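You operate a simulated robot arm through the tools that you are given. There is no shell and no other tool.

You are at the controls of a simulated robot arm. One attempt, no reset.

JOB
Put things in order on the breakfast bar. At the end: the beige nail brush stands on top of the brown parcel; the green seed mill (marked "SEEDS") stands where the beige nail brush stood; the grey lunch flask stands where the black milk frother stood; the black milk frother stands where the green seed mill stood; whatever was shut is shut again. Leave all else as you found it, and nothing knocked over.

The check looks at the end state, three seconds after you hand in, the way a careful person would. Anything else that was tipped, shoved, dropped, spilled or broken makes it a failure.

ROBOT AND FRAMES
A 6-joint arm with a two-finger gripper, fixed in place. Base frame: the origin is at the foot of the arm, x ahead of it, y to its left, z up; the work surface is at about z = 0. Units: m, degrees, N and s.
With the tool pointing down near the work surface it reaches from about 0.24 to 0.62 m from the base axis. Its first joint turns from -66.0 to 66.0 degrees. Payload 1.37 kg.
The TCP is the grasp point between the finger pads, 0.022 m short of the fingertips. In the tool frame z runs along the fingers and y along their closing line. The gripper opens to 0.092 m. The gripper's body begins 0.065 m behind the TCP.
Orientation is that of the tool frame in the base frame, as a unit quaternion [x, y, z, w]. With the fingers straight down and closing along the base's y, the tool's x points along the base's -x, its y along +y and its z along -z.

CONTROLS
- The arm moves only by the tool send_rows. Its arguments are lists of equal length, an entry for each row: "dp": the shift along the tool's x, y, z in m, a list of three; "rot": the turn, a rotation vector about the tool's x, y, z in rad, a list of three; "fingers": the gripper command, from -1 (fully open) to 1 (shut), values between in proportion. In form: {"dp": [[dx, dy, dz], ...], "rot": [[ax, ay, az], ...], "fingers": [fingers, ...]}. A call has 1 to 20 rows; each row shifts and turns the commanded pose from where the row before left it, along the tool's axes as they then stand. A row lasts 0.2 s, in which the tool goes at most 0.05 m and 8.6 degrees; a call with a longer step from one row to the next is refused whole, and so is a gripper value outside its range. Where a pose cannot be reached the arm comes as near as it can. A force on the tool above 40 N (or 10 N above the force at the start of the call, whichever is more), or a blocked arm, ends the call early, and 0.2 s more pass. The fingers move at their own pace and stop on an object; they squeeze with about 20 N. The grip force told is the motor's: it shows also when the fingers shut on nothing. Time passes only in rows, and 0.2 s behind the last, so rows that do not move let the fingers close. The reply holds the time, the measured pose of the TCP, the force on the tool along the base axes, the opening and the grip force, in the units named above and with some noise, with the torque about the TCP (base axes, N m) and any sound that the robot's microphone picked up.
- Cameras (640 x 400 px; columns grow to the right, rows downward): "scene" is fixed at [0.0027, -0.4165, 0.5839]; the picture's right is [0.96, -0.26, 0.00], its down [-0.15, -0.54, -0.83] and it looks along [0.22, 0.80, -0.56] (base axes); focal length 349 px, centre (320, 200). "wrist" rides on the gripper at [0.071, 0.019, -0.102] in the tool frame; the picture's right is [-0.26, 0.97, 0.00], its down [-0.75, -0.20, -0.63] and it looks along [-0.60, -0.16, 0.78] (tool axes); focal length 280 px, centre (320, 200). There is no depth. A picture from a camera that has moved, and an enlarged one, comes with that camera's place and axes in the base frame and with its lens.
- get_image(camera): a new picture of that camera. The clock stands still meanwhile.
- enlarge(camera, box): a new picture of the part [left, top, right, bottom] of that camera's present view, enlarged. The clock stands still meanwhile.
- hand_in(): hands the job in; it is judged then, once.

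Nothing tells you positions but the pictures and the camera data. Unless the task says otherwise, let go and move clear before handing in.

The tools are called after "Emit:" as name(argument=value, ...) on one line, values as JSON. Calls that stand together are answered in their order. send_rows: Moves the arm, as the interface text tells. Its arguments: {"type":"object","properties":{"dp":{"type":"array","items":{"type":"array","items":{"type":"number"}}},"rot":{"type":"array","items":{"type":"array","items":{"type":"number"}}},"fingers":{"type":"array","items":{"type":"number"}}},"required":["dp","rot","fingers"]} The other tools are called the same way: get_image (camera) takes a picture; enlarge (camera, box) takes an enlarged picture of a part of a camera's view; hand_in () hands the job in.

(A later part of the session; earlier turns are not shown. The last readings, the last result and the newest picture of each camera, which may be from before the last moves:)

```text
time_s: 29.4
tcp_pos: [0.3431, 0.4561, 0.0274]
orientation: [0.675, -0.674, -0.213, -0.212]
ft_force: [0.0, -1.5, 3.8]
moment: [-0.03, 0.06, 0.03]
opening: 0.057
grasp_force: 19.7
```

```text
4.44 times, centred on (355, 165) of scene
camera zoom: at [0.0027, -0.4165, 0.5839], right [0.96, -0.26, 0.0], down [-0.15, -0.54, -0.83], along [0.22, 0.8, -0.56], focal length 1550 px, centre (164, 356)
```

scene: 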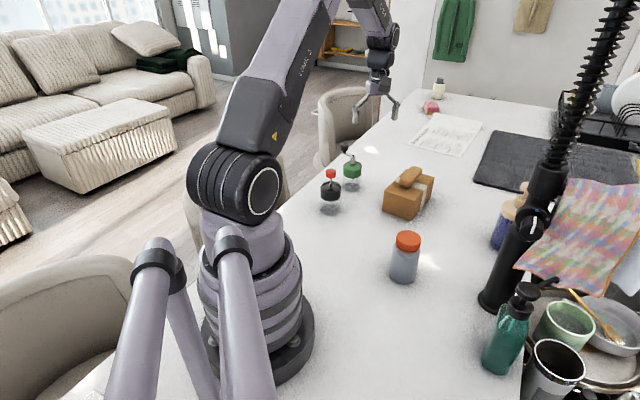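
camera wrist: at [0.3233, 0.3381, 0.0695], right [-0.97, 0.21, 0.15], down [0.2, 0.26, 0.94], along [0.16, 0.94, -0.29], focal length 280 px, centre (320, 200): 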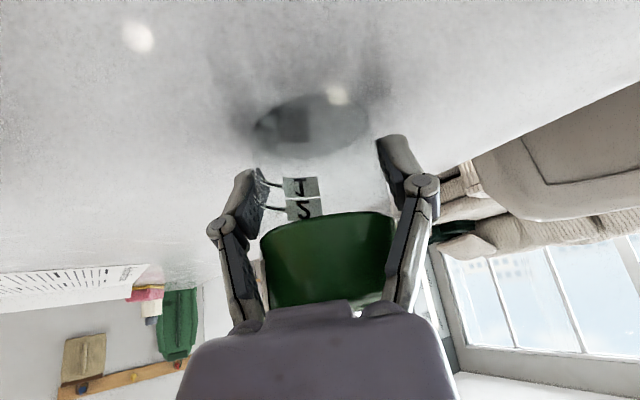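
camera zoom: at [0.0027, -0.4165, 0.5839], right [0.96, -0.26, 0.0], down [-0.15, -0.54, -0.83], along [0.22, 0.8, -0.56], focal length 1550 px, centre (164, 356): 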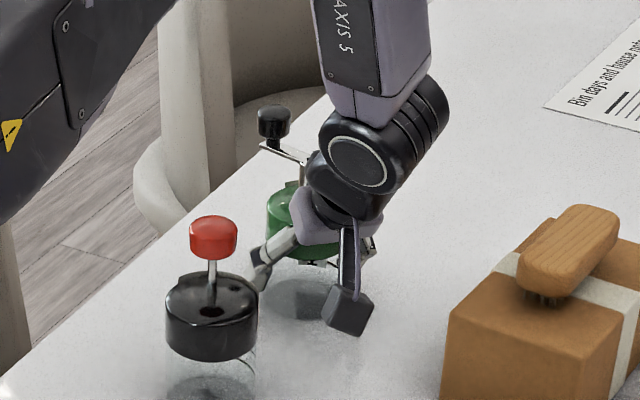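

The glass is gripped at 0.057 m with 20 N. I'll lift gently and check that the jar comes up as one piece.

Emit:
send_rows(dp=[[-0.0029, 0, -0.0041], [-0.0057, 0, -0.0082], [-0.0086, 0, -0.0123], [0, 0, 0], [0, 0, 0]], rot=[[0, 0, 0], [0, 0, 0], [0, 0, 0], [0, 0, 0], [0, 0, 0]], fingers=[1, 1, 1, 1, 1])

Emit:
get_image(camera="wrist")

Emit:
enlarge(camera="scene", box=[310, 120, 400, 210])

```text
time_s: 30.6
tcp_pos: [0.3428, 0.4557, 0.0587]
orientation: [0.675, -0.674, -0.213, -0.213]
ft_force: [0.4, 0.4, -1.4]
moment: [0.01, 0.03, 0.02]
opening: 0.0572
grasp_force: 19.5
```

```text
taken
camera wrist: at [0.3233, 0.3378, 0.0996], right [-0.97, 0.21, 0.15], down [0.2, 0.26, 0.94], along [0.16, 0.94, -0.29], focal length 280 px, centre (320, 200)
```

wrist: 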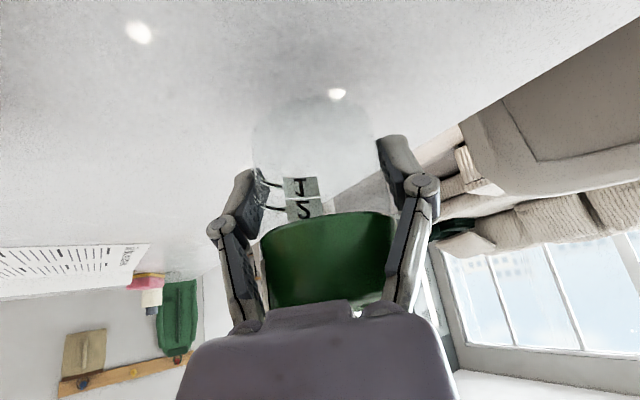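

```text
4.44 times, centred on (355, 165) of scene
camera zoom: at [0.0027, -0.4164, 0.5839], right [0.96, -0.26, 0.0], down [-0.15, -0.54, -0.83], along [0.22, 0.8, -0.56], focal length 1550 px, centre (164, 356)
```

zoom: 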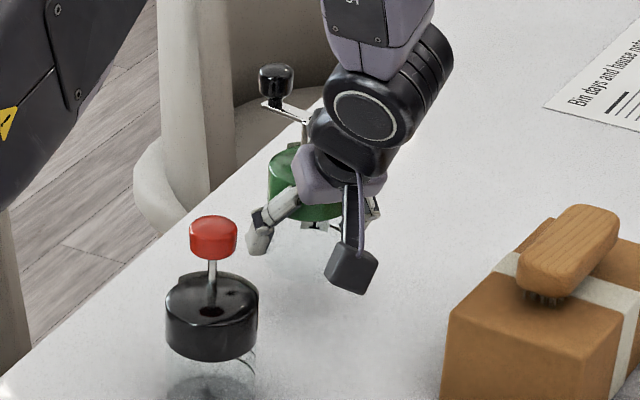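

The jar lifted cleanly as one piece. I'll raise it above everything else and carry it toward the brush's old spot at (0.286, 0.2005).

Emit:
send_rows(dp=[[-0.0161, 0, -0.0229], [-0.0161, 0, -0.0229], [-0.0161, 0, -0.0229], [-0.0161, 0, -0.0229], [-0.0161, 0, -0.0229], [0.02986, 0.00811, -0.02091], [0.02986, 0.00811, -0.02091], [0.02986, 0.00811, -0.02091], [0.02986, 0.00811, -0.02091], [0.02986, 0.00811, -0.02091], [0.02986, 0.00811, -0.02091], [0.02986, 0.00811, -0.02091], [0, 0, 0], [0, 0, 0], [0, 0, 0]], rot=[[0, 0, 0], [0, 0, 0], [0, 0, 0], [0, 0, 0], [0, 0, 0], [0, 0, 0], [0, 0, 0], [0, 0, 0], [0, 0, 0], [0, 0, 0], [0, 0, 0], [0, 0, 0], [0.0751, 0, 0.1072], [0.0751, 0, 0.1072], [0, 0, 0]], fingers=[1, 1, 1, 1, 1, 1, 1, 1, 1, 1, 1, 1, 1, 1, 1])

Emit:
get_image(camera="wrist")

Emit:
get_image(camera="scene")

```text
time_s: 33.8
tcp_pos: [0.2859, 0.2003, 0.1968]
orientation: [-0.581, 0.757, 0.183, 0.238]
ft_force: [-0.6, 0.0, -0.7]
moment: [-0.04, -0.01, 0.0]
opening: 0.0571
grasp_force: 19.9
```

```text
taken
camera wrist: at [0.2372, 0.0918, 0.2387], right [-0.88, 0.46, 0.15], down [0.26, 0.2, 0.94], along [0.4, 0.87, -0.29], focal length 280 px, centre (320, 200)
```

wrist: 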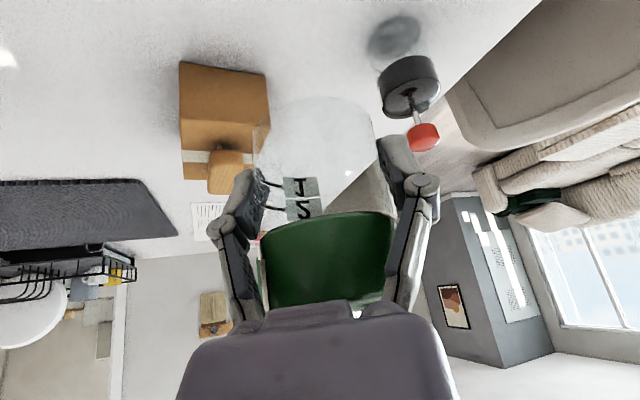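

```text
taken
```

scene: 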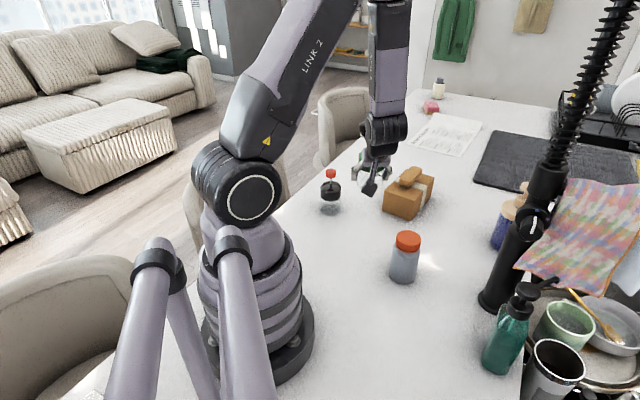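

The mill is above the brush's old spot and steady in the grip. I'll lower it in stages.

Emit:
send_rows(dp=[[0.0201, 0, 0.0287], [0.0201, 0, 0.0287], [0.0201, 0, 0.0287], [0.0172, 0, 0.0246], [0.0115, 0, 0.0164], [0, 0, 0]], rot=[[0, 0, 0], [0, 0, 0], [0, 0, 0], [0, 0, 0], [0, 0, 0], [0, 0, 0]], fingers=[1, 1, 1, 1, 1, 1])

Emit:
enlarge(camera="scene", box=[310, 170, 440, 300])

```text
time_s: 35.2
tcp_pos: [0.3574, 0.2243, 0.1076]
orientation: [-0.58, 0.757, 0.184, 0.236]
ft_force: [-0.2, 0.0, -1.3]
moment: [0.02, 0.01, -0.02]
opening: 0.0571
grasp_force: 19.8
out of reach, approached as far as the arm can: row 1, 2, 3, 4, 5
```

```text
3.08 times, centred on (375, 235) of scene
camera zoom: at [0.0027, -0.4164, 0.5839], right [0.96, -0.26, 0.0], down [-0.15, -0.54, -0.83], along [0.22, 0.8, -0.56], focal length 1073 px, centre (151, 92)
```

zoom: 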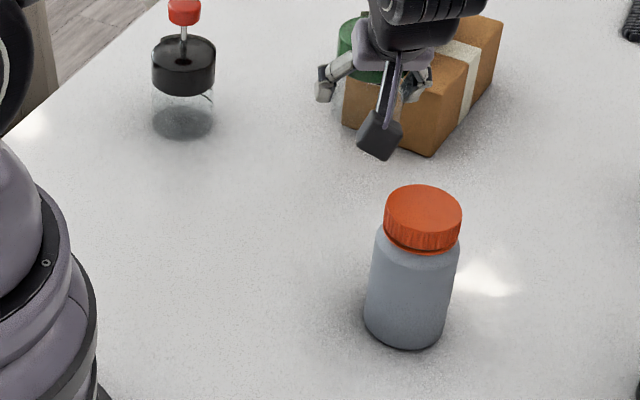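

That pose is out of reach this close to the base, so the arm slid outward. It touched nothing and the jar is still held. I'll go back up and find out where the commanded pose stands.

Emit:
send_rows(dp=[[-0.0201, 0, -0.0287]], rot=[[0, 0, 0]], fingers=[1])

```text
time_s: 35.6
tcp_pos: [0.3573, 0.2237, 0.1434]
orientation: [-0.581, 0.757, 0.183, 0.239]
ft_force: [0.2, 0.8, -1.3]
moment: [-0.01, -0.01, -0.02]
opening: 0.0568
grasp_force: 20.2
```

Commands now continue from the reached pose. I'll move up and outward, then swing the tool's lean direction to the other side (yaw −35°), which keeps the wrist farther from the base and clear of the flask.

Emit:
send_rows(dp=[[-0.0095, -0.0158, -0.0204], [-0.0095, -0.0158, -0.0204], [-0.0095, -0.0158, -0.0205], [0, 0, 0], [0, 0, 0], [0, 0, 0], [0, 0, 0], [0, 0, 0], [0, 0, 0], [0, 0, 0], [0, 0, 0], [0, 0, 0], [0, 0, 0], [0, 0, 0], [0, 0, 0], [0, 0, 0], [0, 0, 0]], rot=[[0, 0, 0], [0, 0, 0], [0, 0, 0], [0.0847, 0, 0.121], [0.0847, 0, 0.121], [0.0847, 0, 0.121], [0.0847, 0, 0.121], [0.0847, 0, 0.121], [0.0847, 0, 0.121], [0.0847, 0, 0.121], [0.0847, 0, 0.121], [0.0847, 0, 0.121], [0.0847, 0, 0.121], [0.0847, 0, 0.121], [0.0847, 0, 0.121], [0.0847, 0, 0.121], [0, 0, 0]], fingers=[1, 1, 1, 1, 1, 1, 1, 1, 1, 1, 1, 1, 1, 1, 1, 1, 1])

Emit:
get_image(camera="scene")

Emit:
get_image(camera="wrist")

```text
time_s: 39.2
tcp_pos: [0.4181, -0.0003, 0.1879]
orientation: [-0.052, 0.954, 0.028, 0.294]
ft_force: [-0.1, -0.6, -1.5]
moment: [-0.01, -0.04, -0.03]
opening: 0.0573
grasp_force: 20.6
out of reach, approached as far as the arm can: row 9, 10, 11, 12, 13, 14, 15, 16
```

```text
taken
```

scene: 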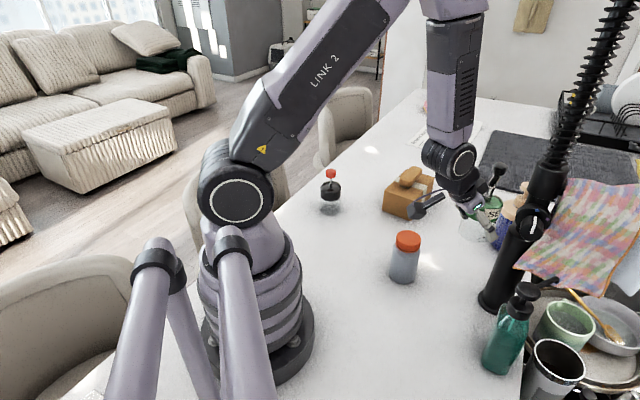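

```text
taken
camera wrist: at [0.3002, 0.0041, 0.2305], right [0.1, 0.98, 0.17], down [0.29, -0.19, 0.94], along [0.95, -0.05, -0.31], focal length 280 px, centre (320, 200)
```

wrist: 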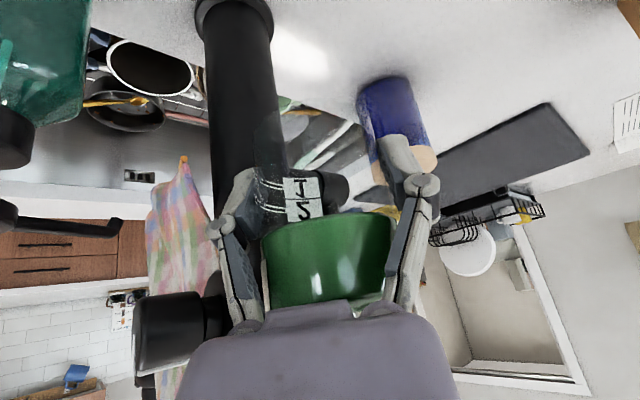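

The solver drifted toward the tall black tap pole (no contact so far), because the tilted wrist can't lean to that side. I'll swing back left and away from the pole, and restore the yaw.

Emit:
send_rows(dp=[[0, 0.015, -0.003], [-0.0055, 0.0405, -0.0023], [-0.01, 0.0397, 0.0009], [-0.0145, 0.0382, 0.004], [-0.0188, 0.0358, 0.007], [0, 0, 0]], rot=[[-0.0803, 0, -0.1147], [-0.0803, 0, -0.1147], [-0.0803, 0, -0.1147], [-0.0803, 0, -0.1147], [-0.0803, 0, -0.1147], [0, 0, 0]], fingers=[1, 1, 1, 1, 1, 1])

Emit:
get_image(camera="scene")

Emit:
get_image(camera="wrist")

```text
time_s: 40.6
tcp_pos: [0.3886, 0.1761, 0.2132]
orientation: [-0.367, 0.88, 0.13, 0.273]
ft_force: [-0.3, -0.1, -1.1]
moment: [-0.01, -0.02, 0.0]
opening: 0.0569
grasp_force: 20.1
```

```text
taken
```

scene: 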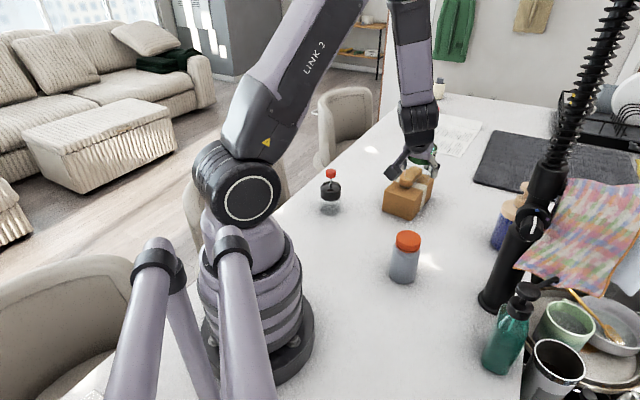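

```text
taken
camera wrist: at [0.2945, 0.1047, 0.2549], right [-0.54, 0.82, 0.18], down [0.34, 0.02, 0.94], along [0.77, 0.57, -0.29], focal length 280 px, centre (320, 200)
```

wrist: 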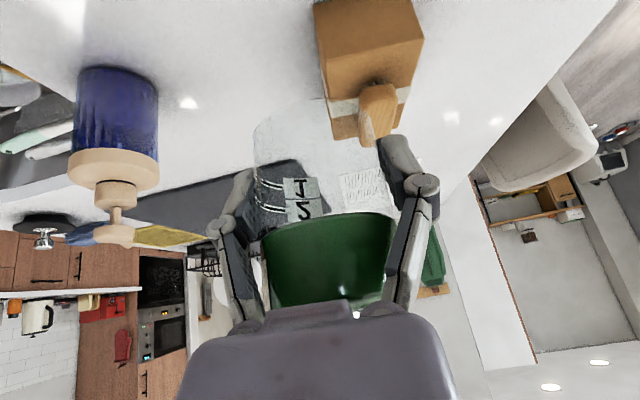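

I'm clear of the pole. With the flask still in place, the wrist can't set the mill down at the brush spot safely. So I'll park the mill on free table at about (0.50, 0.17), move the frother and flask first, and finish with the mill.

Emit:
send_rows(dp=[[0, 0, 0], [0, 0, 0], [-0.0132, -0.0316, 0.0154], [-0.0132, -0.0316, 0.0154], [-0.0132, -0.0316, 0.0153], [0, 0, 0]], rot=[[0, 0, -0.0493], [-0.07, 0, -0.1], [0, 0, 0], [0, 0, 0], [0, 0, 0], [0, 0, 0]], fingers=[1, 1, 1, 1, 1, 1])

Emit:
get_image(camera="scene")

Emit:
get_image(camera="wrist")

```text
time_s: 42.0
tcp_pos: [0.5018, 0.1686, 0.1992]
orientation: [-0.441, 0.845, 0.14, 0.268]
ft_force: [-0.4, -0.6, -2.3]
moment: [-0.01, -0.05, -0.03]
opening: 0.0569
grasp_force: 19.5
```

```text
taken
```

scene: 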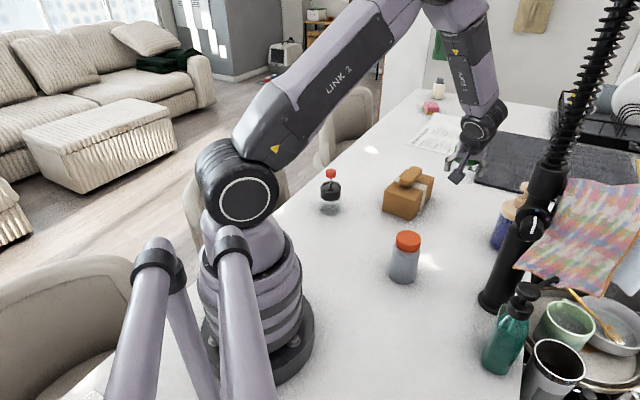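

```text
taken
camera wrist: at [0.418, 0.0837, 0.2404], right [-0.67, 0.73, 0.15], down [0.31, 0.09, 0.95], along [0.68, 0.68, -0.29], focal length 280 px, centre (320, 200)
```

wrist: 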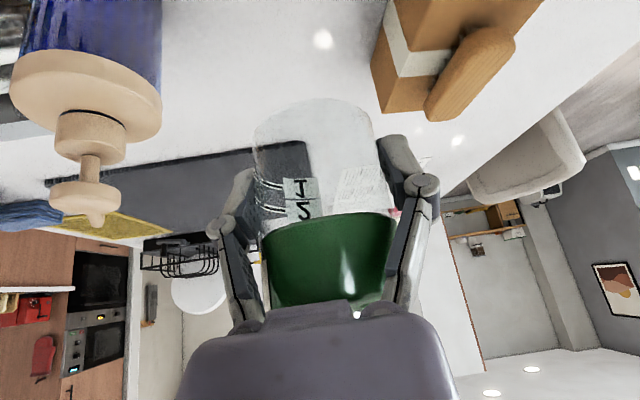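

The mill is above the free parking spot and level. I'll lower it.

Emit:
send_rows(dp=[[0.0201, 0, 0.0287], [0.0201, 0, 0.0287], [0.0201, 0, 0.0287], [0.0201, 0, 0.0287], [0.0115, 0, 0.0164], [0, 0, 0]], rot=[[0, 0, 0], [0, 0, 0], [0, 0, 0], [0, 0, 0], [0, 0, 0], [0, 0, 0]], fingers=[1, 1, 1, 1, 1, 1])

Emit:
enlarge(camera="scene", box=[380, 130, 540, 260])

Emit:
get_image(camera="wrist")

```text
time_s: 43.4
tcp_pos: [0.5018, 0.1707, 0.0394]
orientation: [-0.441, 0.845, 0.138, 0.268]
ft_force: [-0.3, 0.7, -2.2]
moment: [-0.02, 0.02, -0.01]
opening: 0.0571
grasp_force: 19.5
```

```text
3.08 times, centred on (460, 195) of scene
camera zoom: at [0.0027, -0.4164, 0.5839], right [0.96, -0.26, 0.0], down [-0.15, -0.54, -0.83], along [0.22, 0.8, -0.56], focal length 1073 px, centre (-111, 215)
```

zoom: 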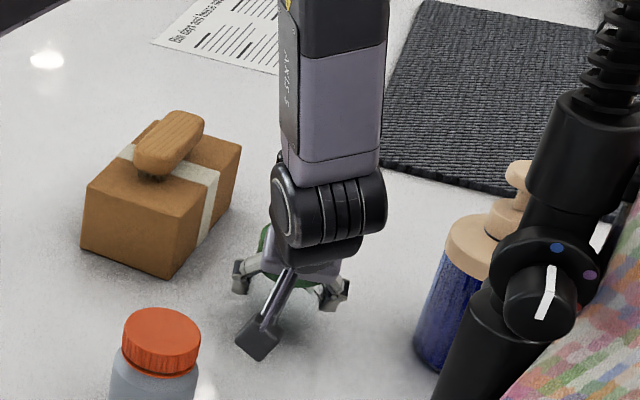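

```text
taken
camera wrist: at [0.4183, 0.085, 0.0799], right [-0.67, 0.73, 0.15], down [0.31, 0.09, 0.95], along [0.68, 0.68, -0.29], focal length 280 px, centre (320, 200)
```

wrist: 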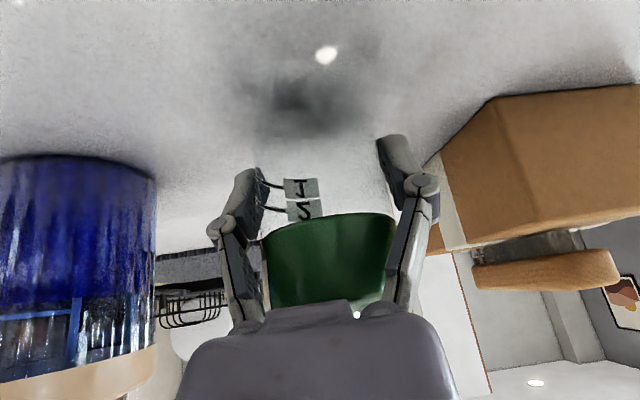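

Clear on all sides. I'll lower the last centimetre in small steps until it just touches.

Emit:
send_rows(dp=[[0.0023, 0, 0.0033], [0.0017, 0, 0.0025], [0.0011, 0, 0.0016], [0.0006, 0, 0.0008], [0, 0, 0]], rot=[[0, 0, 0], [0, 0, 0], [0, 0, 0], [0, 0, 0], [0, 0, 0]], fingers=[1, 1, 1, 1, 1])

```text
time_s: 44.6
tcp_pos: [0.5005, 0.1703, 0.0286]
orientation: [-0.44, 0.845, 0.139, 0.269]
ft_force: [0.6, -0.5, -1.1]
moment: [-0.05, 0.02, 0.02]
opening: 0.057
grasp_force: 19.8
```

Emit:
send_rows(dp=[[0.0006, 0, 0.0008], [0.0003, 0, 0.0004], [0, 0, 0]], rot=[[0, 0, 0], [0, 0, 0], [0, 0, 0]], fingers=[1, 1, 1])

```text
time_s: 45.4
tcp_pos: [0.5024, 0.1707, 0.0277]
orientation: [-0.44, 0.845, 0.139, 0.27]
ft_force: [-1.2, -0.8, 5.1]
moment: [-0.15, 0.23, 0.03]
opening: 0.0571
grasp_force: 20.0
```

It has touched down (5 N). I'll open the fingers.

Emit:
send_rows(dp=[[0, 0, 0], [0, 0, 0], [0, 0, 0], [0, 0, 0], [0, 0, 0]], rot=[[0, 0, 0], [0, 0, 0], [0, 0, 0], [0, 0, 0], [0, 0, 0]], fingers=[-0.35, -0.6, -0.9, -1, -1])

Emit:
get_image(camera="wrist")

Emit:
enlarge(camera="scene", box=[380, 130, 540, 260])

```text
time_s: 46.6
tcp_pos: [0.5006, 0.1698, 0.0275]
orientation: [-0.441, 0.845, 0.139, 0.268]
ft_force: [0.0, 0.7, 0.5]
moment: [-0.01, -0.01, -0.01]
opening: 0.0918
grasp_force: 0.1
```

```text
taken
camera wrist: at [0.4182, 0.0849, 0.0687], right [-0.67, 0.73, 0.15], down [0.31, 0.09, 0.95], along [0.68, 0.68, -0.29], focal length 280 px, centre (320, 200)
```

wrist: 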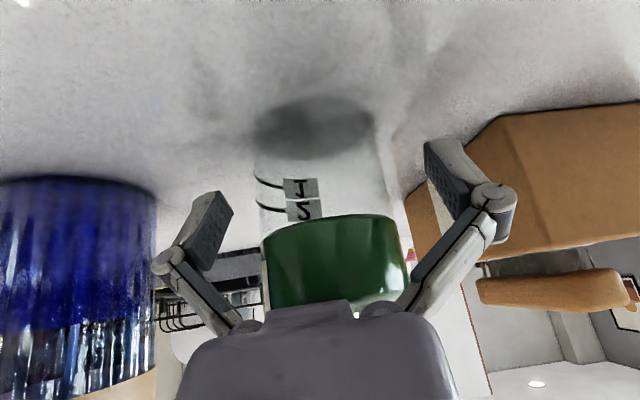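

```text
3.08 times, centred on (460, 195) of scene
camera zoom: at [0.0027, -0.4165, 0.5839], right [0.96, -0.26, 0.0], down [-0.15, -0.54, -0.83], along [0.22, 0.8, -0.56], focal length 1073 px, centre (-111, 215)
```

zoom: 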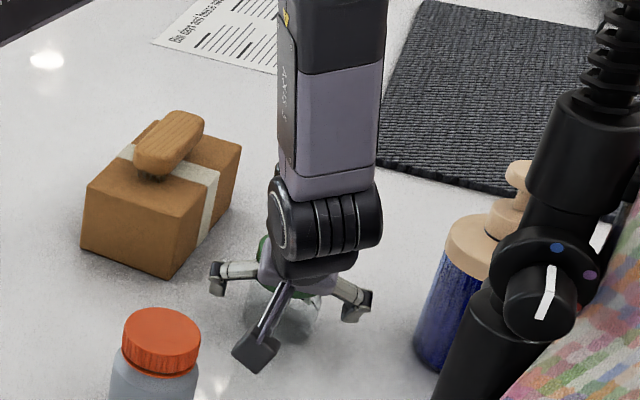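

The mill stands upright at the parking spot. I'll withdraw straight up, then swing over to the frother at about (0.244, 0.354), keeping the same tilt.

Emit:
send_rows(dp=[[-0.0115, 0, -0.0164], [-0.0172, 0, -0.0246], [-0.0229, 0, -0.0328], [-0.0229, 0, -0.0328], [-0.0229, 0, -0.0328], [-0.0004, 0.0451, 0.0003], [-0.0046, 0.0447, 0.0032], [-0.0087, 0.0438, 0.0061], [-0.0126, 0.0423, 0.0088], [-0.0165, 0.0404, 0.0115], [-0.0201, 0.0379, 0.0141], [-0.0233, 0.0348, 0.0163], [0, 0, 0]], rot=[[0, 0, 0], [0, 0, 0], [0, 0, 0], [0, 0, 0], [0, 0, 0], [-0.0644, 0, -0.0919], [-0.0644, 0, -0.0919], [-0.0644, 0, -0.0919], [-0.0644, 0, -0.0919], [-0.0644, 0, -0.0919], [-0.0644, 0, -0.0919], [-0.0644, 0, -0.0919], [0, 0, 0]], fingers=[-1, -1, -1, -1, -1, -1, -1, -1, -1, -1, -1, -1, -1])

Emit:
get_image(camera="scene")

Emit:
get_image(camera="wrist")

Emit:
enlarge(camera="scene", box=[380, 130, 540, 260])

```text
time_s: 49.4
tcp_pos: [0.2432, 0.3537, 0.1981]
orientation: [0.731, -0.612, -0.23, -0.195]
ft_force: [0.2, -0.6, -0.4]
moment: [0.02, 0.01, -0.05]
opening: 0.0921
grasp_force: 0.0
```

```text
taken
```

scene: 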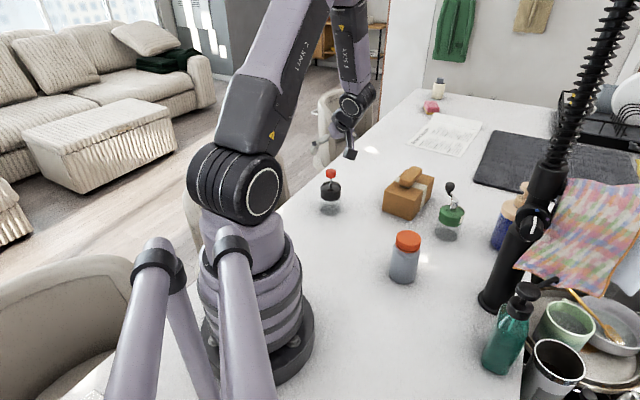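

```text
taken
camera wrist: at [0.2446, 0.2348, 0.2386], right [-0.99, 0.04, 0.15], down [0.15, 0.29, 0.95], along [0.0, 0.96, -0.29], focal length 280 px, centre (320, 200)
```

wrist: 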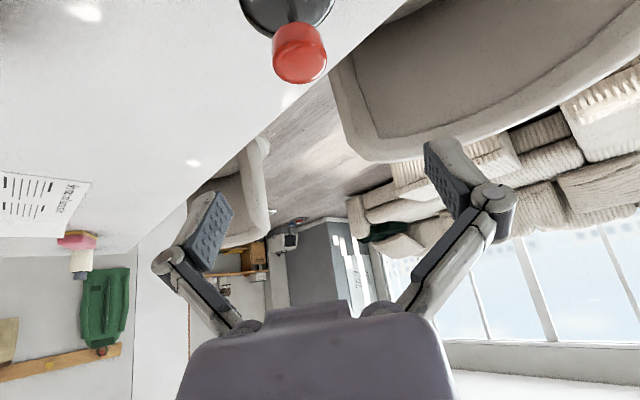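

```text
3.08 times, centred on (460, 195) of scene
camera zoom: at [0.0027, -0.4164, 0.5839], right [0.96, -0.26, 0.0], down [-0.15, -0.54, -0.83], along [0.22, 0.8, -0.56], focal length 1073 px, centre (-111, 215)
```

zoom: 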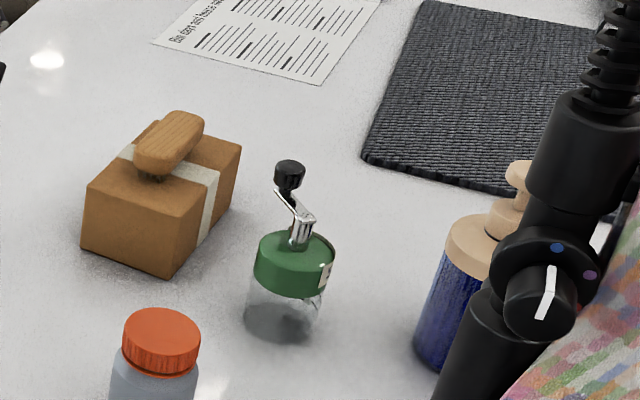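

The mill is parked upright, and the gripper is centred over the frother. I'll descend in stages.

Emit:
send_rows(dp=[[0.0172, 0, 0.0246], [0.0172, 0, 0.0246], [0.0172, 0, 0.0246], [0.0103, 0, 0.0147], [0, 0, 0]], rot=[[0, 0, 0], [0, 0, 0], [0, 0, 0], [0, 0, 0], [0, 0, 0]], fingers=[-1, -1, -1, -1, -1])

Emit:
get_image(camera="wrist")

Emit:
enlarge(camera="scene", box=[280, 120, 400, 240])

```text
time_s: 50.6
tcp_pos: [0.247, 0.3554, 0.0908]
orientation: [0.731, -0.612, -0.23, -0.193]
ft_force: [-0.4, 0.2, 0.4]
moment: [0.0, 0.01, -0.03]
opening: 0.0921
grasp_force: 0.0
```

```text
taken
camera wrist: at [0.247, 0.2362, 0.1322], right [-0.99, 0.04, 0.15], down [0.16, 0.29, 0.94], along [0.0, 0.96, -0.29], focal length 280 px, centre (320, 200)
```

wrist: 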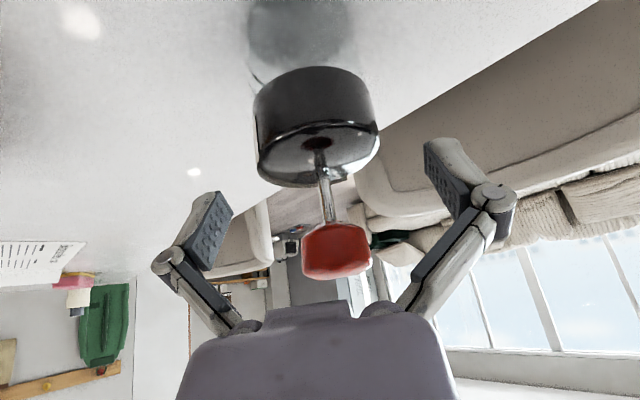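

```text
3.33 times, centred on (340, 180) of scene
camera zoom: at [0.0027, -0.4164, 0.5839], right [0.96, -0.26, 0.0], down [-0.15, -0.54, -0.83], along [0.22, 0.8, -0.56], focal length 1162 px, centre (253, 267)
```

zoom: 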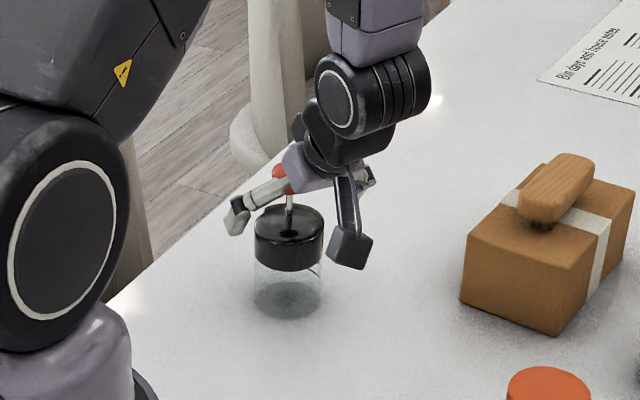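

Alignment is nearly right. I'll nudge 3 mm along the closing line and descend to glass height.

Emit:
send_rows(dp=[[0.0162, 0.003, 0.0253], [0.0115, 0, 0.0164], [0.0072, 0, 0.0102], [0, 0, 0], [0, 0, 0]], rot=[[0, 0, 0], [0, 0, 0], [0, 0, 0], [0, 0, 0], [0, 0, 0]], fingers=[-1, -1, -1, -1, -1])

Emit:
get_image(camera="wrist")

Emit:
enlarge(camera="scene", box=[280, 120, 400, 240])

```text
time_s: 51.4
tcp_pos: [0.2631, 0.3749, 0.0472]
orientation: [0.731, -0.61, -0.235, -0.197]
ft_force: [0.4, -5.8, 17.7]
moment: [-0.09, 0.55, 0.09]
opening: 0.0918
grasp_force: 0.1
out of reach, approached as far as the arm can: row 1, 2, 3
stopped in row 4: the force on the tool passed its limit at 78 N (the readings are from after the stop); the commanded pose is now the measured one
```

```text
taken
camera wrist: at [0.264, 0.2554, 0.0875], right [-0.99, 0.04, 0.15], down [0.16, 0.28, 0.95], along [-0.01, 0.96, -0.28], focal length 280 px, centre (320, 200)
```

wrist: 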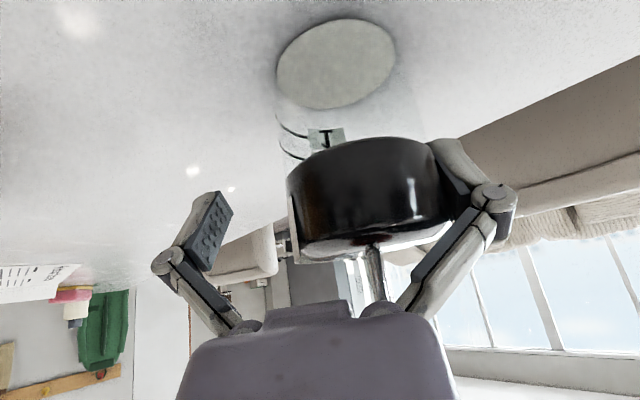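

```text
3.33 times, centred on (340, 180) of scene
camera zoom: at [0.0026, -0.4165, 0.5839], right [0.96, -0.26, 0.0], down [-0.15, -0.54, -0.83], along [0.22, 0.8, -0.56], focal length 1162 px, centre (253, 267)
```

zoom: 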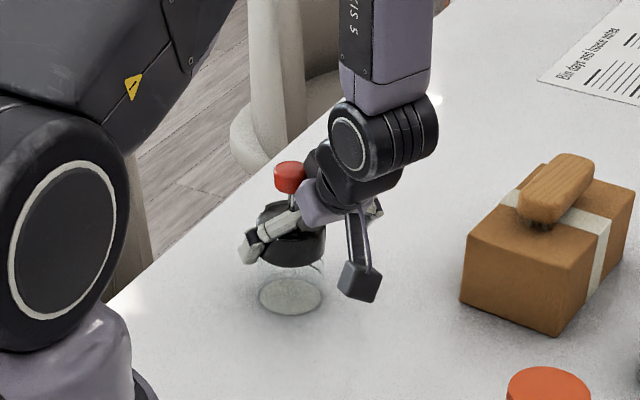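

The arm ran out of reach again, drifted outward and pressed on the frother. I'll look closely before moving.

Emit:
enlarge(camera="scene", box=[318, 155, 382, 219])

Emit:
enlarge(camera="wrist", box=[220, 0, 520, 300])

```text
6.25 times, centred on (350, 187) of scene
camera zoom: at [0.0026, -0.4165, 0.5839], right [0.96, -0.26, 0.0], down [-0.15, -0.54, -0.83], along [0.22, 0.8, -0.56], focal length 2179 px, centre (132, 281)
```

zoom: 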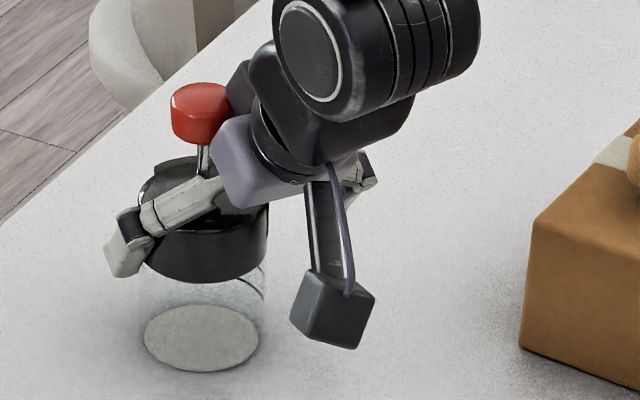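

```text
1.33 times, centred on (370, 150) of wrist
camera zoom: at [0.264, 0.2554, 0.0875], right [-0.99, 0.04, 0.15], down [0.16, 0.28, 0.95], along [-0.01, 0.96, -0.28], focal length 374 px, centre (253, 267)
```

zoom: 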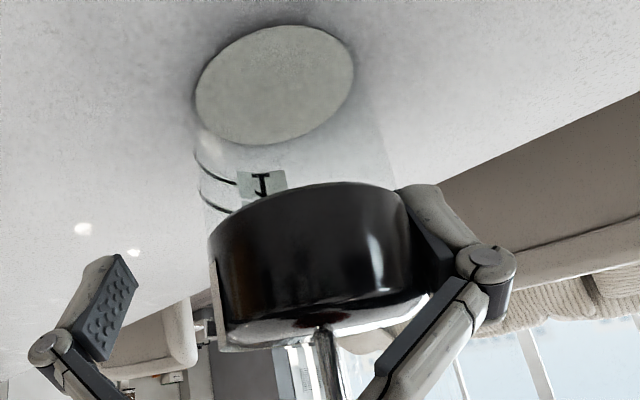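

The left finger is pressing on the lid's rim with about 18 N, and the jar looks slightly disturbed but upright. I'll back off straight up, slowly.

Emit:
send_rows(dp=[[-0.0029, 0, -0.0041], [-0.0029, 0, -0.0041], [0, 0, 0]], rot=[[0, 0, 0], [0, 0, 0], [0, 0, 0]], fingers=[-1, -1, -1])

Emit:
enlarge(camera="scene", box=[318, 155, 382, 219])

Emit:
enlarge(camera="wrist", box=[220, 0, 520, 300])

```text
time_s: 52.2
tcp_pos: [0.2623, 0.3744, 0.0553]
orientation: [0.731, -0.611, -0.235, -0.195]
ft_force: [-0.2, 0.5, -0.3]
moment: [-0.02, -0.01, -0.03]
opening: 0.092
grasp_force: 0.1
```

```text
6.25 times, centred on (350, 187) of scene
camera zoom: at [0.0027, -0.4165, 0.5839], right [0.96, -0.26, 0.0], down [-0.15, -0.54, -0.83], along [0.22, 0.8, -0.56], focal length 2179 px, centre (132, 281)
```

zoom: 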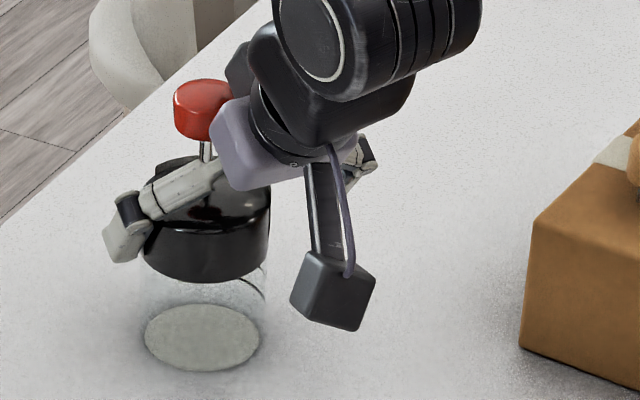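

```text
1.33 times, centred on (370, 150) of wrist
camera zoom: at [0.2635, 0.2549, 0.0965], right [-0.99, 0.04, 0.15], down [0.16, 0.28, 0.95], along [-0.01, 0.96, -0.29], focal length 374 px, centre (253, 267)
```

zoom: 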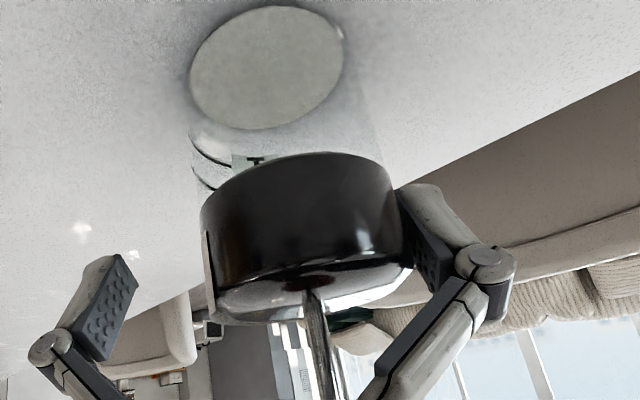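

The force is gone and the jar is standing, shifted only a few millimetres. I'll re-centre the gripper on the plunger so that rising doesn't catch it, then go up.

Emit:
send_rows(dp=[[-0.0017, 0.01, -0.0025], [-0.0029, 0.0087, -0.0041], [0, 0, -0.0122], [0, 0, 0]], rot=[[0, 0, 0], [0, 0, 0], [0, 0, 0], [0, 0, 0]], fingers=[-1, -1, -1, -1])

Emit:
get_image(camera="wrist")

Emit:
enlarge(camera="scene", box=[310, 145, 390, 225])

```text
time_s: 53.2
tcp_pos: [0.2468, 0.3658, 0.0763]
orientation: [0.731, -0.611, -0.234, -0.193]
ft_force: [0.5, -0.7, 0.1]
moment: [0.0, 0.0, -0.03]
opening: 0.092
grasp_force: 0.0
out of reach, approached as far as the arm can: row 2
```

```text
taken
camera wrist: at [0.2488, 0.247, 0.1165], right [-0.99, 0.04, 0.16], down [0.16, 0.28, 0.95], along [-0.01, 0.96, -0.29], focal length 280 px, centre (320, 200)
```

wrist: 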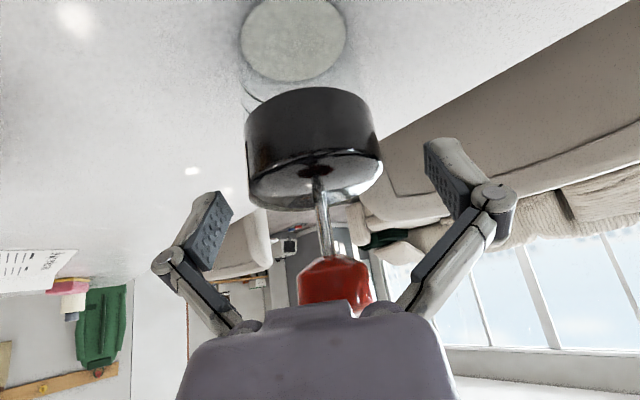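

```text
5.00 times, centred on (350, 185) of scene
camera zoom: at [0.0027, -0.4165, 0.5839], right [0.96, -0.26, 0.0], down [-0.15, -0.54, -0.83], along [0.22, 0.8, -0.56], focal length 1743 px, centre (170, 275)
```

zoom: 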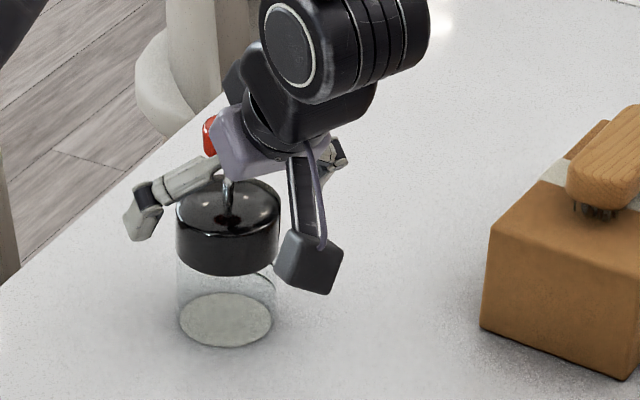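

It's centred over the plunger now. I'll rise straight up and inspect the frother.

Emit:
send_rows(dp=[[-0.0115, 0, -0.0164], [-0.0172, 0, -0.0246], [-0.0201, 0, -0.0287], [-0.0201, 0, -0.0287], [0, 0, 0]], rot=[[0, 0, 0], [0, 0, 0], [0, 0, 0], [0, 0, 0], [0, 0, 0]], fingers=[-1, -1, -1, -1, -1])

Emit:
get_image(camera="wrist")

Emit:
enlarge(camera="scene", box=[310, 160, 358, 220])

Emit:
get_image(camera="scene")

```text
time_s: 54.4
tcp_pos: [0.2452, 0.3649, 0.1969]
orientation: [0.731, -0.611, -0.234, -0.195]
ft_force: [0.2, 0.7, 0.8]
moment: [-0.04, -0.03, -0.02]
opening: 0.092
grasp_force: 0.1
```

```text
taken
camera wrist: at [0.2482, 0.2449, 0.2369], right [-0.99, 0.04, 0.15], down [0.16, 0.28, 0.95], along [-0.01, 0.96, -0.29], focal length 280 px, centre (320, 200)
```

wrist: 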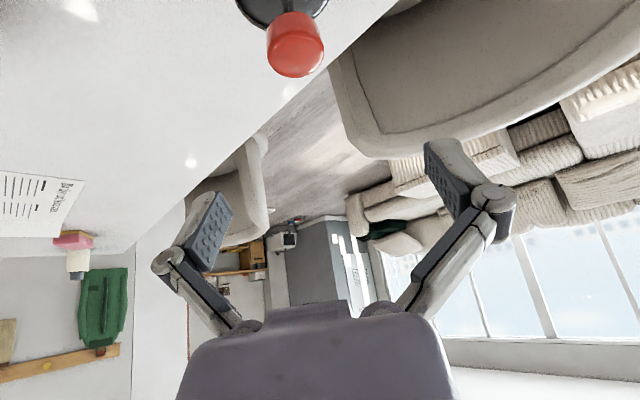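

```text
6.67 times, centred on (334, 190) of scene
camera zoom: at [0.0027, -0.4165, 0.5839], right [0.96, -0.26, 0.0], down [-0.15, -0.54, -0.83], along [0.22, 0.8, -0.56], focal length 2324 px, centre (227, 267)
```

zoom: 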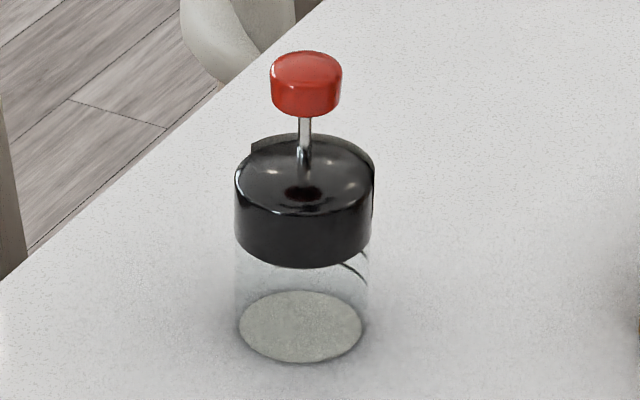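

```text
taken
```

scene: 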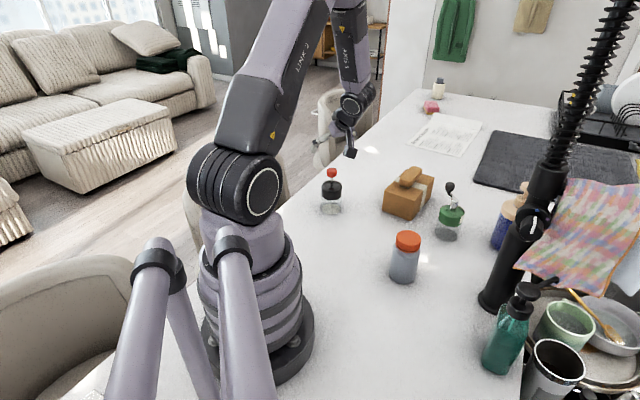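

The frother is upright, shifted about 4 mm, which doesn't matter because it gets moved anyway. The reach trouble looks like a wrist-branch or joint-limit effect, so I'll back away to where I first tilted, straighten the tool, and re-tilt on a better wrist configuration.

Emit:
send_rows(dp=[[0, 0, 0], [0, 0, 0], [-0.0076, -0.0288, -0.013], [-0.0076, -0.0288, -0.013], [-0.0076, -0.0288, -0.013], [-0.0076, -0.0288, -0.013], [0, 0, 0], [0, 0, 0], [0, 0, 0], [0, 0, 0], [0, 0, 0], [0, 0, 0]], rot=[[0.05, 0, 0.0715], [0.05, 0, 0.0715], [0, 0, 0], [0, 0, 0], [0, 0, 0], [0, 0, 0], [0, 0.1222, 0], [0, 0.1222, 0], [0, 0.1222, 0], [0, 0.1222, 0], [0, 0.1222, 0], [0, 0, 0]], fingers=[-1, -1, -1, -1, -1, -1, -1, -1, -1, -1, -1, -1])

Emit:
get_image(camera="scene")

```text
time_s: 57.0
tcp_pos: [0.3617, 0.3597, 0.2558]
orientation: [0.709, -0.705, -0.003, -0.002]
ft_force: [0.3, 0.5, -1.1]
moment: [0.04, 0.03, -0.03]
opening: 0.092
grasp_force: 0.1
```

```text
taken
```

scene: 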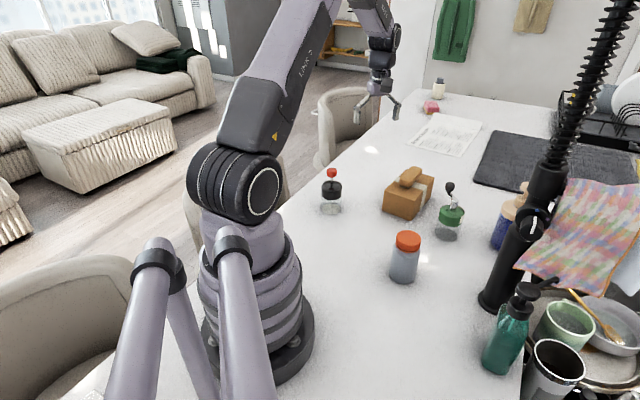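

Now I'll turn the tool radial, come in closer, and tilt straight outward in the arm's own plane.

Emit:
send_rows(dp=[[0, 0, 0], [0, 0, 0], [0, 0, 0], [0, 0, 0], [0, 0, 0], [0, 0, 0], [0.04, 0, 0], [0.04, 0, 0], [0.04, 0, 0], [0, 0, 0], [0, 0, 0], [0, 0, 0], [0, 0, 0], [0, 0, 0], [0, 0, 0]], rot=[[0, 0, 0.131], [0, 0, 0.131], [0, 0, 0.131], [0, 0, 0.131], [0, 0, 0.131], [0, 0, 0.131], [0, 0, 0], [0, 0, 0], [0, 0, 0], [0, -0.1222, 0], [0, -0.1222, 0], [0, -0.1222, 0], [0, -0.1222, 0], [0, -0.1222, 0], [0, 0, 0]], fingers=[-1, -1, -1, -1, -1, -1, -1, -1, -1, -1, -1, -1, -1, -1, -1])

Emit:
get_image(camera="scene")

```text
time_s: 60.2
tcp_pos: [0.2775, 0.2747, 0.2554]
orientation: [-0.365, 0.88, 0.12, 0.278]
ft_force: [1.0, 0.0, 1.1]
moment: [0.01, 0.02, 0.02]
opening: 0.0918
grasp_force: 0.1
```

```text
taken
```

scene: 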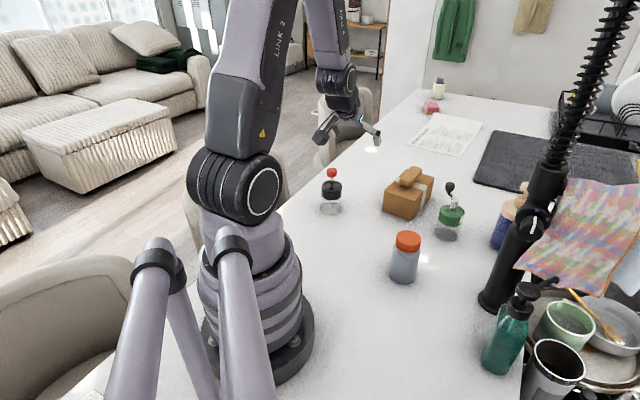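

The tilt worked in-plane. I'll test whether the lean direction can now go to the other side, in free air.

Emit:
send_rows(dp=[[0, 0, 0], [0, 0, 0], [0, 0, 0], [0, 0, 0]], rot=[[0.0751, 0, 0.1073], [0.0751, 0, 0.1073], [0.0751, 0, 0.1073], [0, 0, 0]], fingers=[-1, -1, -1, -1])

```text
time_s: 61.2
tcp_pos: [0.278, 0.2752, 0.255]
orientation: [-0.187, 0.935, 0.064, 0.294]
ft_force: [-0.6, 0.5, 0.5]
moment: [-0.01, -0.04, 0.01]
opening: 0.0921
grasp_force: 0.1
```

The other lean side works now, so this wrist configuration is far better. I'll go to yaw 75° and hover above the frother at about (0.2465, 0.3575).

Emit:
send_rows(dp=[[0, 0, 0], [0, 0, 0], [0, 0, 0], [0, 0, 0], [0, 0, 0], [0, 0, 0], [0, 0, 0], [-0.009, 0.0173, 0.0287], [-0.009, 0.0173, 0.0287], [-0.0091, 0.0172, 0.0286], [0, 0, 0], [0, 0, 0]], rot=[[-0.075, 0, -0.107], [-0.075, 0, -0.107], [-0.075, 0, -0.107], [-0.075, 0, -0.107], [-0.075, 0, -0.107], [-0.075, 0, -0.107], [-0.075, 0, -0.107], [0, 0, 0], [0, 0, 0], [0, 0, 0], [0, 0, 0], [0, 0, 0]], fingers=[-1, -1, -1, -1, -1, -1, -1, -1, -1, -1, -1, -1])

Emit:
get_image(camera="wrist")

Emit:
get_image(camera="scene")

```text
time_s: 63.8
tcp_pos: [0.2454, 0.3595, 0.2014]
orientation: [-0.58, 0.756, 0.188, 0.239]
ft_force: [-0.6, -0.7, 0.4]
moment: [0.0, 0.03, -0.04]
opening: 0.0921
grasp_force: 0.1
```

```text
taken
camera wrist: at [0.1978, 0.2499, 0.2412], right [-0.88, 0.45, 0.16], down [0.27, 0.19, 0.95], along [0.4, 0.87, -0.29], focal length 280 px, centre (320, 200)
```

wrist: 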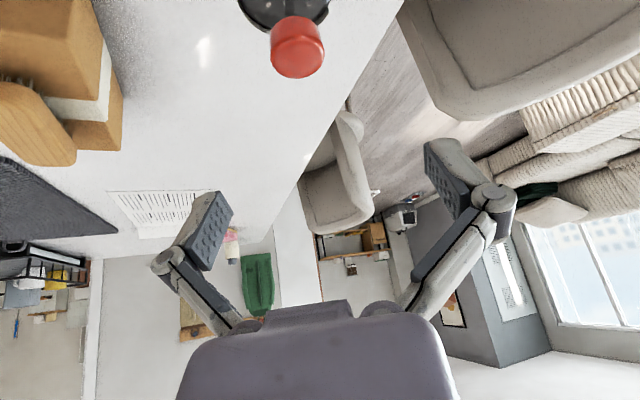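

```text
taken
```

scene: 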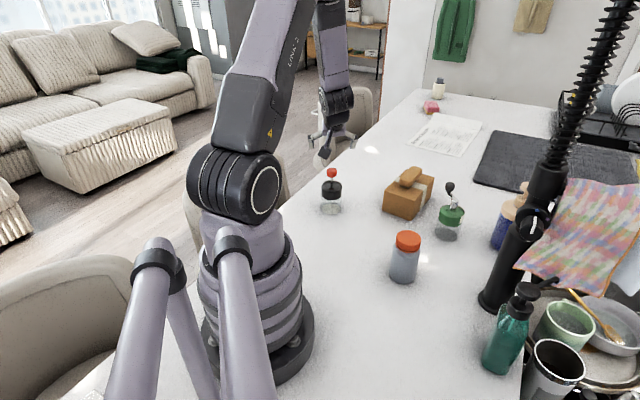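

Well centred. I'll descend to 0.10 m first and check that it's reachable, then continue in small checked steps.

Emit:
send_rows(dp=[[0.0198, -0.0004, 0.0269], [0.0198, -0.0004, 0.0269], [0.0197, -0.0004, 0.0268], [0, 0, 0]], rot=[[0, 0, 0], [0, 0, 0], [0, 0, 0], [0, 0, 0]], fingers=[-1, -1, -1, -1])

Emit:
get_image(camera="wrist")

```text
time_s: 64.8
tcp_pos: [0.2477, 0.3569, 0.1005]
orientation: [-0.58, 0.756, 0.188, 0.24]
ft_force: [0.1, 0.6, 0.5]
moment: [-0.01, 0.0, -0.03]
opening: 0.0918
grasp_force: 0.0
```

```text
taken
camera wrist: at [0.1978, 0.2479, 0.1402], right [-0.88, 0.45, 0.16], down [0.27, 0.19, 0.95], along [0.4, 0.87, -0.29], focal length 280 px, centre (320, 200)
```

wrist: 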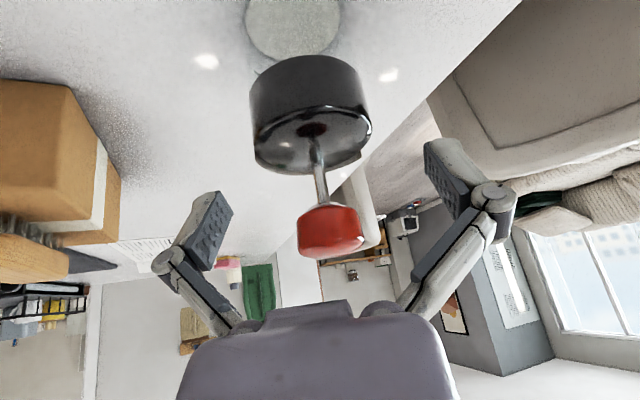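

Emit:
send_rows(dp=[[0.0057, 0, 0.0082], [0.0057, 0, 0.0082], [0, 0, 0]], rot=[[0, 0, 0], [0, 0, 0], [0, 0, 0]], fingers=[-1, -1, -1])

```text
time_s: 65.6
tcp_pos: [0.2472, 0.3572, 0.0798]
orientation: [-0.58, 0.756, 0.188, 0.24]
ft_force: [0.1, -0.4, 0.4]
moment: [0.0, 0.06, 0.01]
opening: 0.0921
grasp_force: 0.2
```

Emit:
send_rows(dp=[[0.0057, 0, 0.0082], [0.0057, 0, 0.0082], [0, 0, 0]], rot=[[0, 0, 0], [0, 0, 0], [0, 0, 0]], fingers=[-1, -1, -1])

Emit:
get_image(camera="wrist")

Emit:
enlarge(camera="scene", box=[280, 120, 400, 240])

```text
time_s: 66.4
tcp_pos: [0.2467, 0.357, 0.0613]
orientation: [-0.58, 0.755, 0.188, 0.24]
ft_force: [-1.2, -0.1, -0.1]
moment: [0.0, 0.02, -0.02]
opening: 0.092
grasp_force: 0.1
```

```text
taken
camera wrist: at [0.1974, 0.2481, 0.1015], right [-0.88, 0.45, 0.16], down [0.27, 0.19, 0.95], along [0.4, 0.87, -0.29], focal length 280 px, centre (320, 200)
```

wrist: 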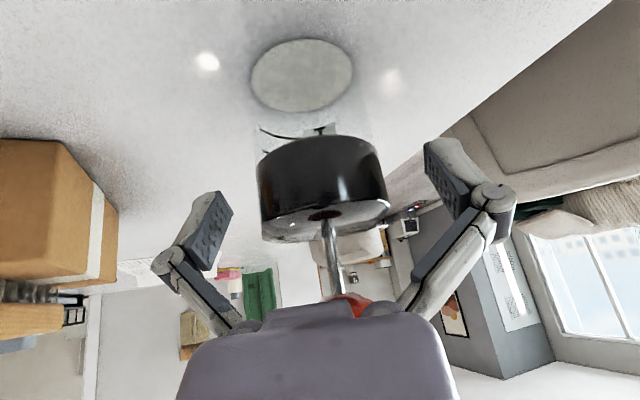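

```text
3.33 times, centred on (340, 180) of scene
camera zoom: at [0.0027, -0.4165, 0.5839], right [0.96, -0.26, 0.0], down [-0.15, -0.54, -0.83], along [0.22, 0.8, -0.56], focal length 1162 px, centre (253, 267)
```

zoom: 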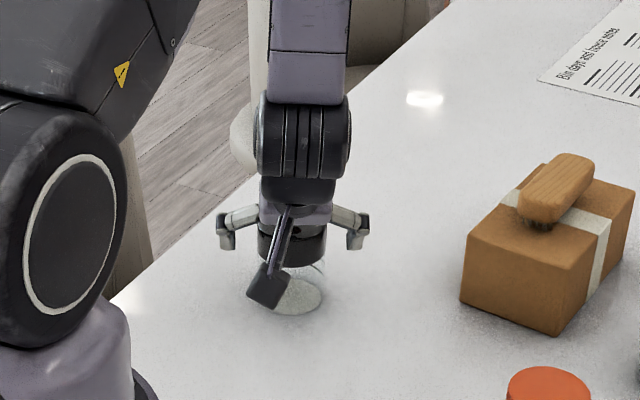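

Emit:
send_rows(dp=[[0.0054, 0, 0.0024], [0.0057, 0, 0.0082], [0, 0, 0]], rot=[[0, 0, 0], [0, 0, 0], [0, 0, 0]], fingers=[-1, -1, -1])

```text
time_s: 67.2
tcp_pos: [0.2457, 0.3537, 0.0451]
orientation: [-0.58, 0.755, 0.187, 0.24]
ft_force: [0.1, -0.1, -0.3]
moment: [0.0, -0.03, 0.01]
opening: 0.092
grasp_force: 0.1
```

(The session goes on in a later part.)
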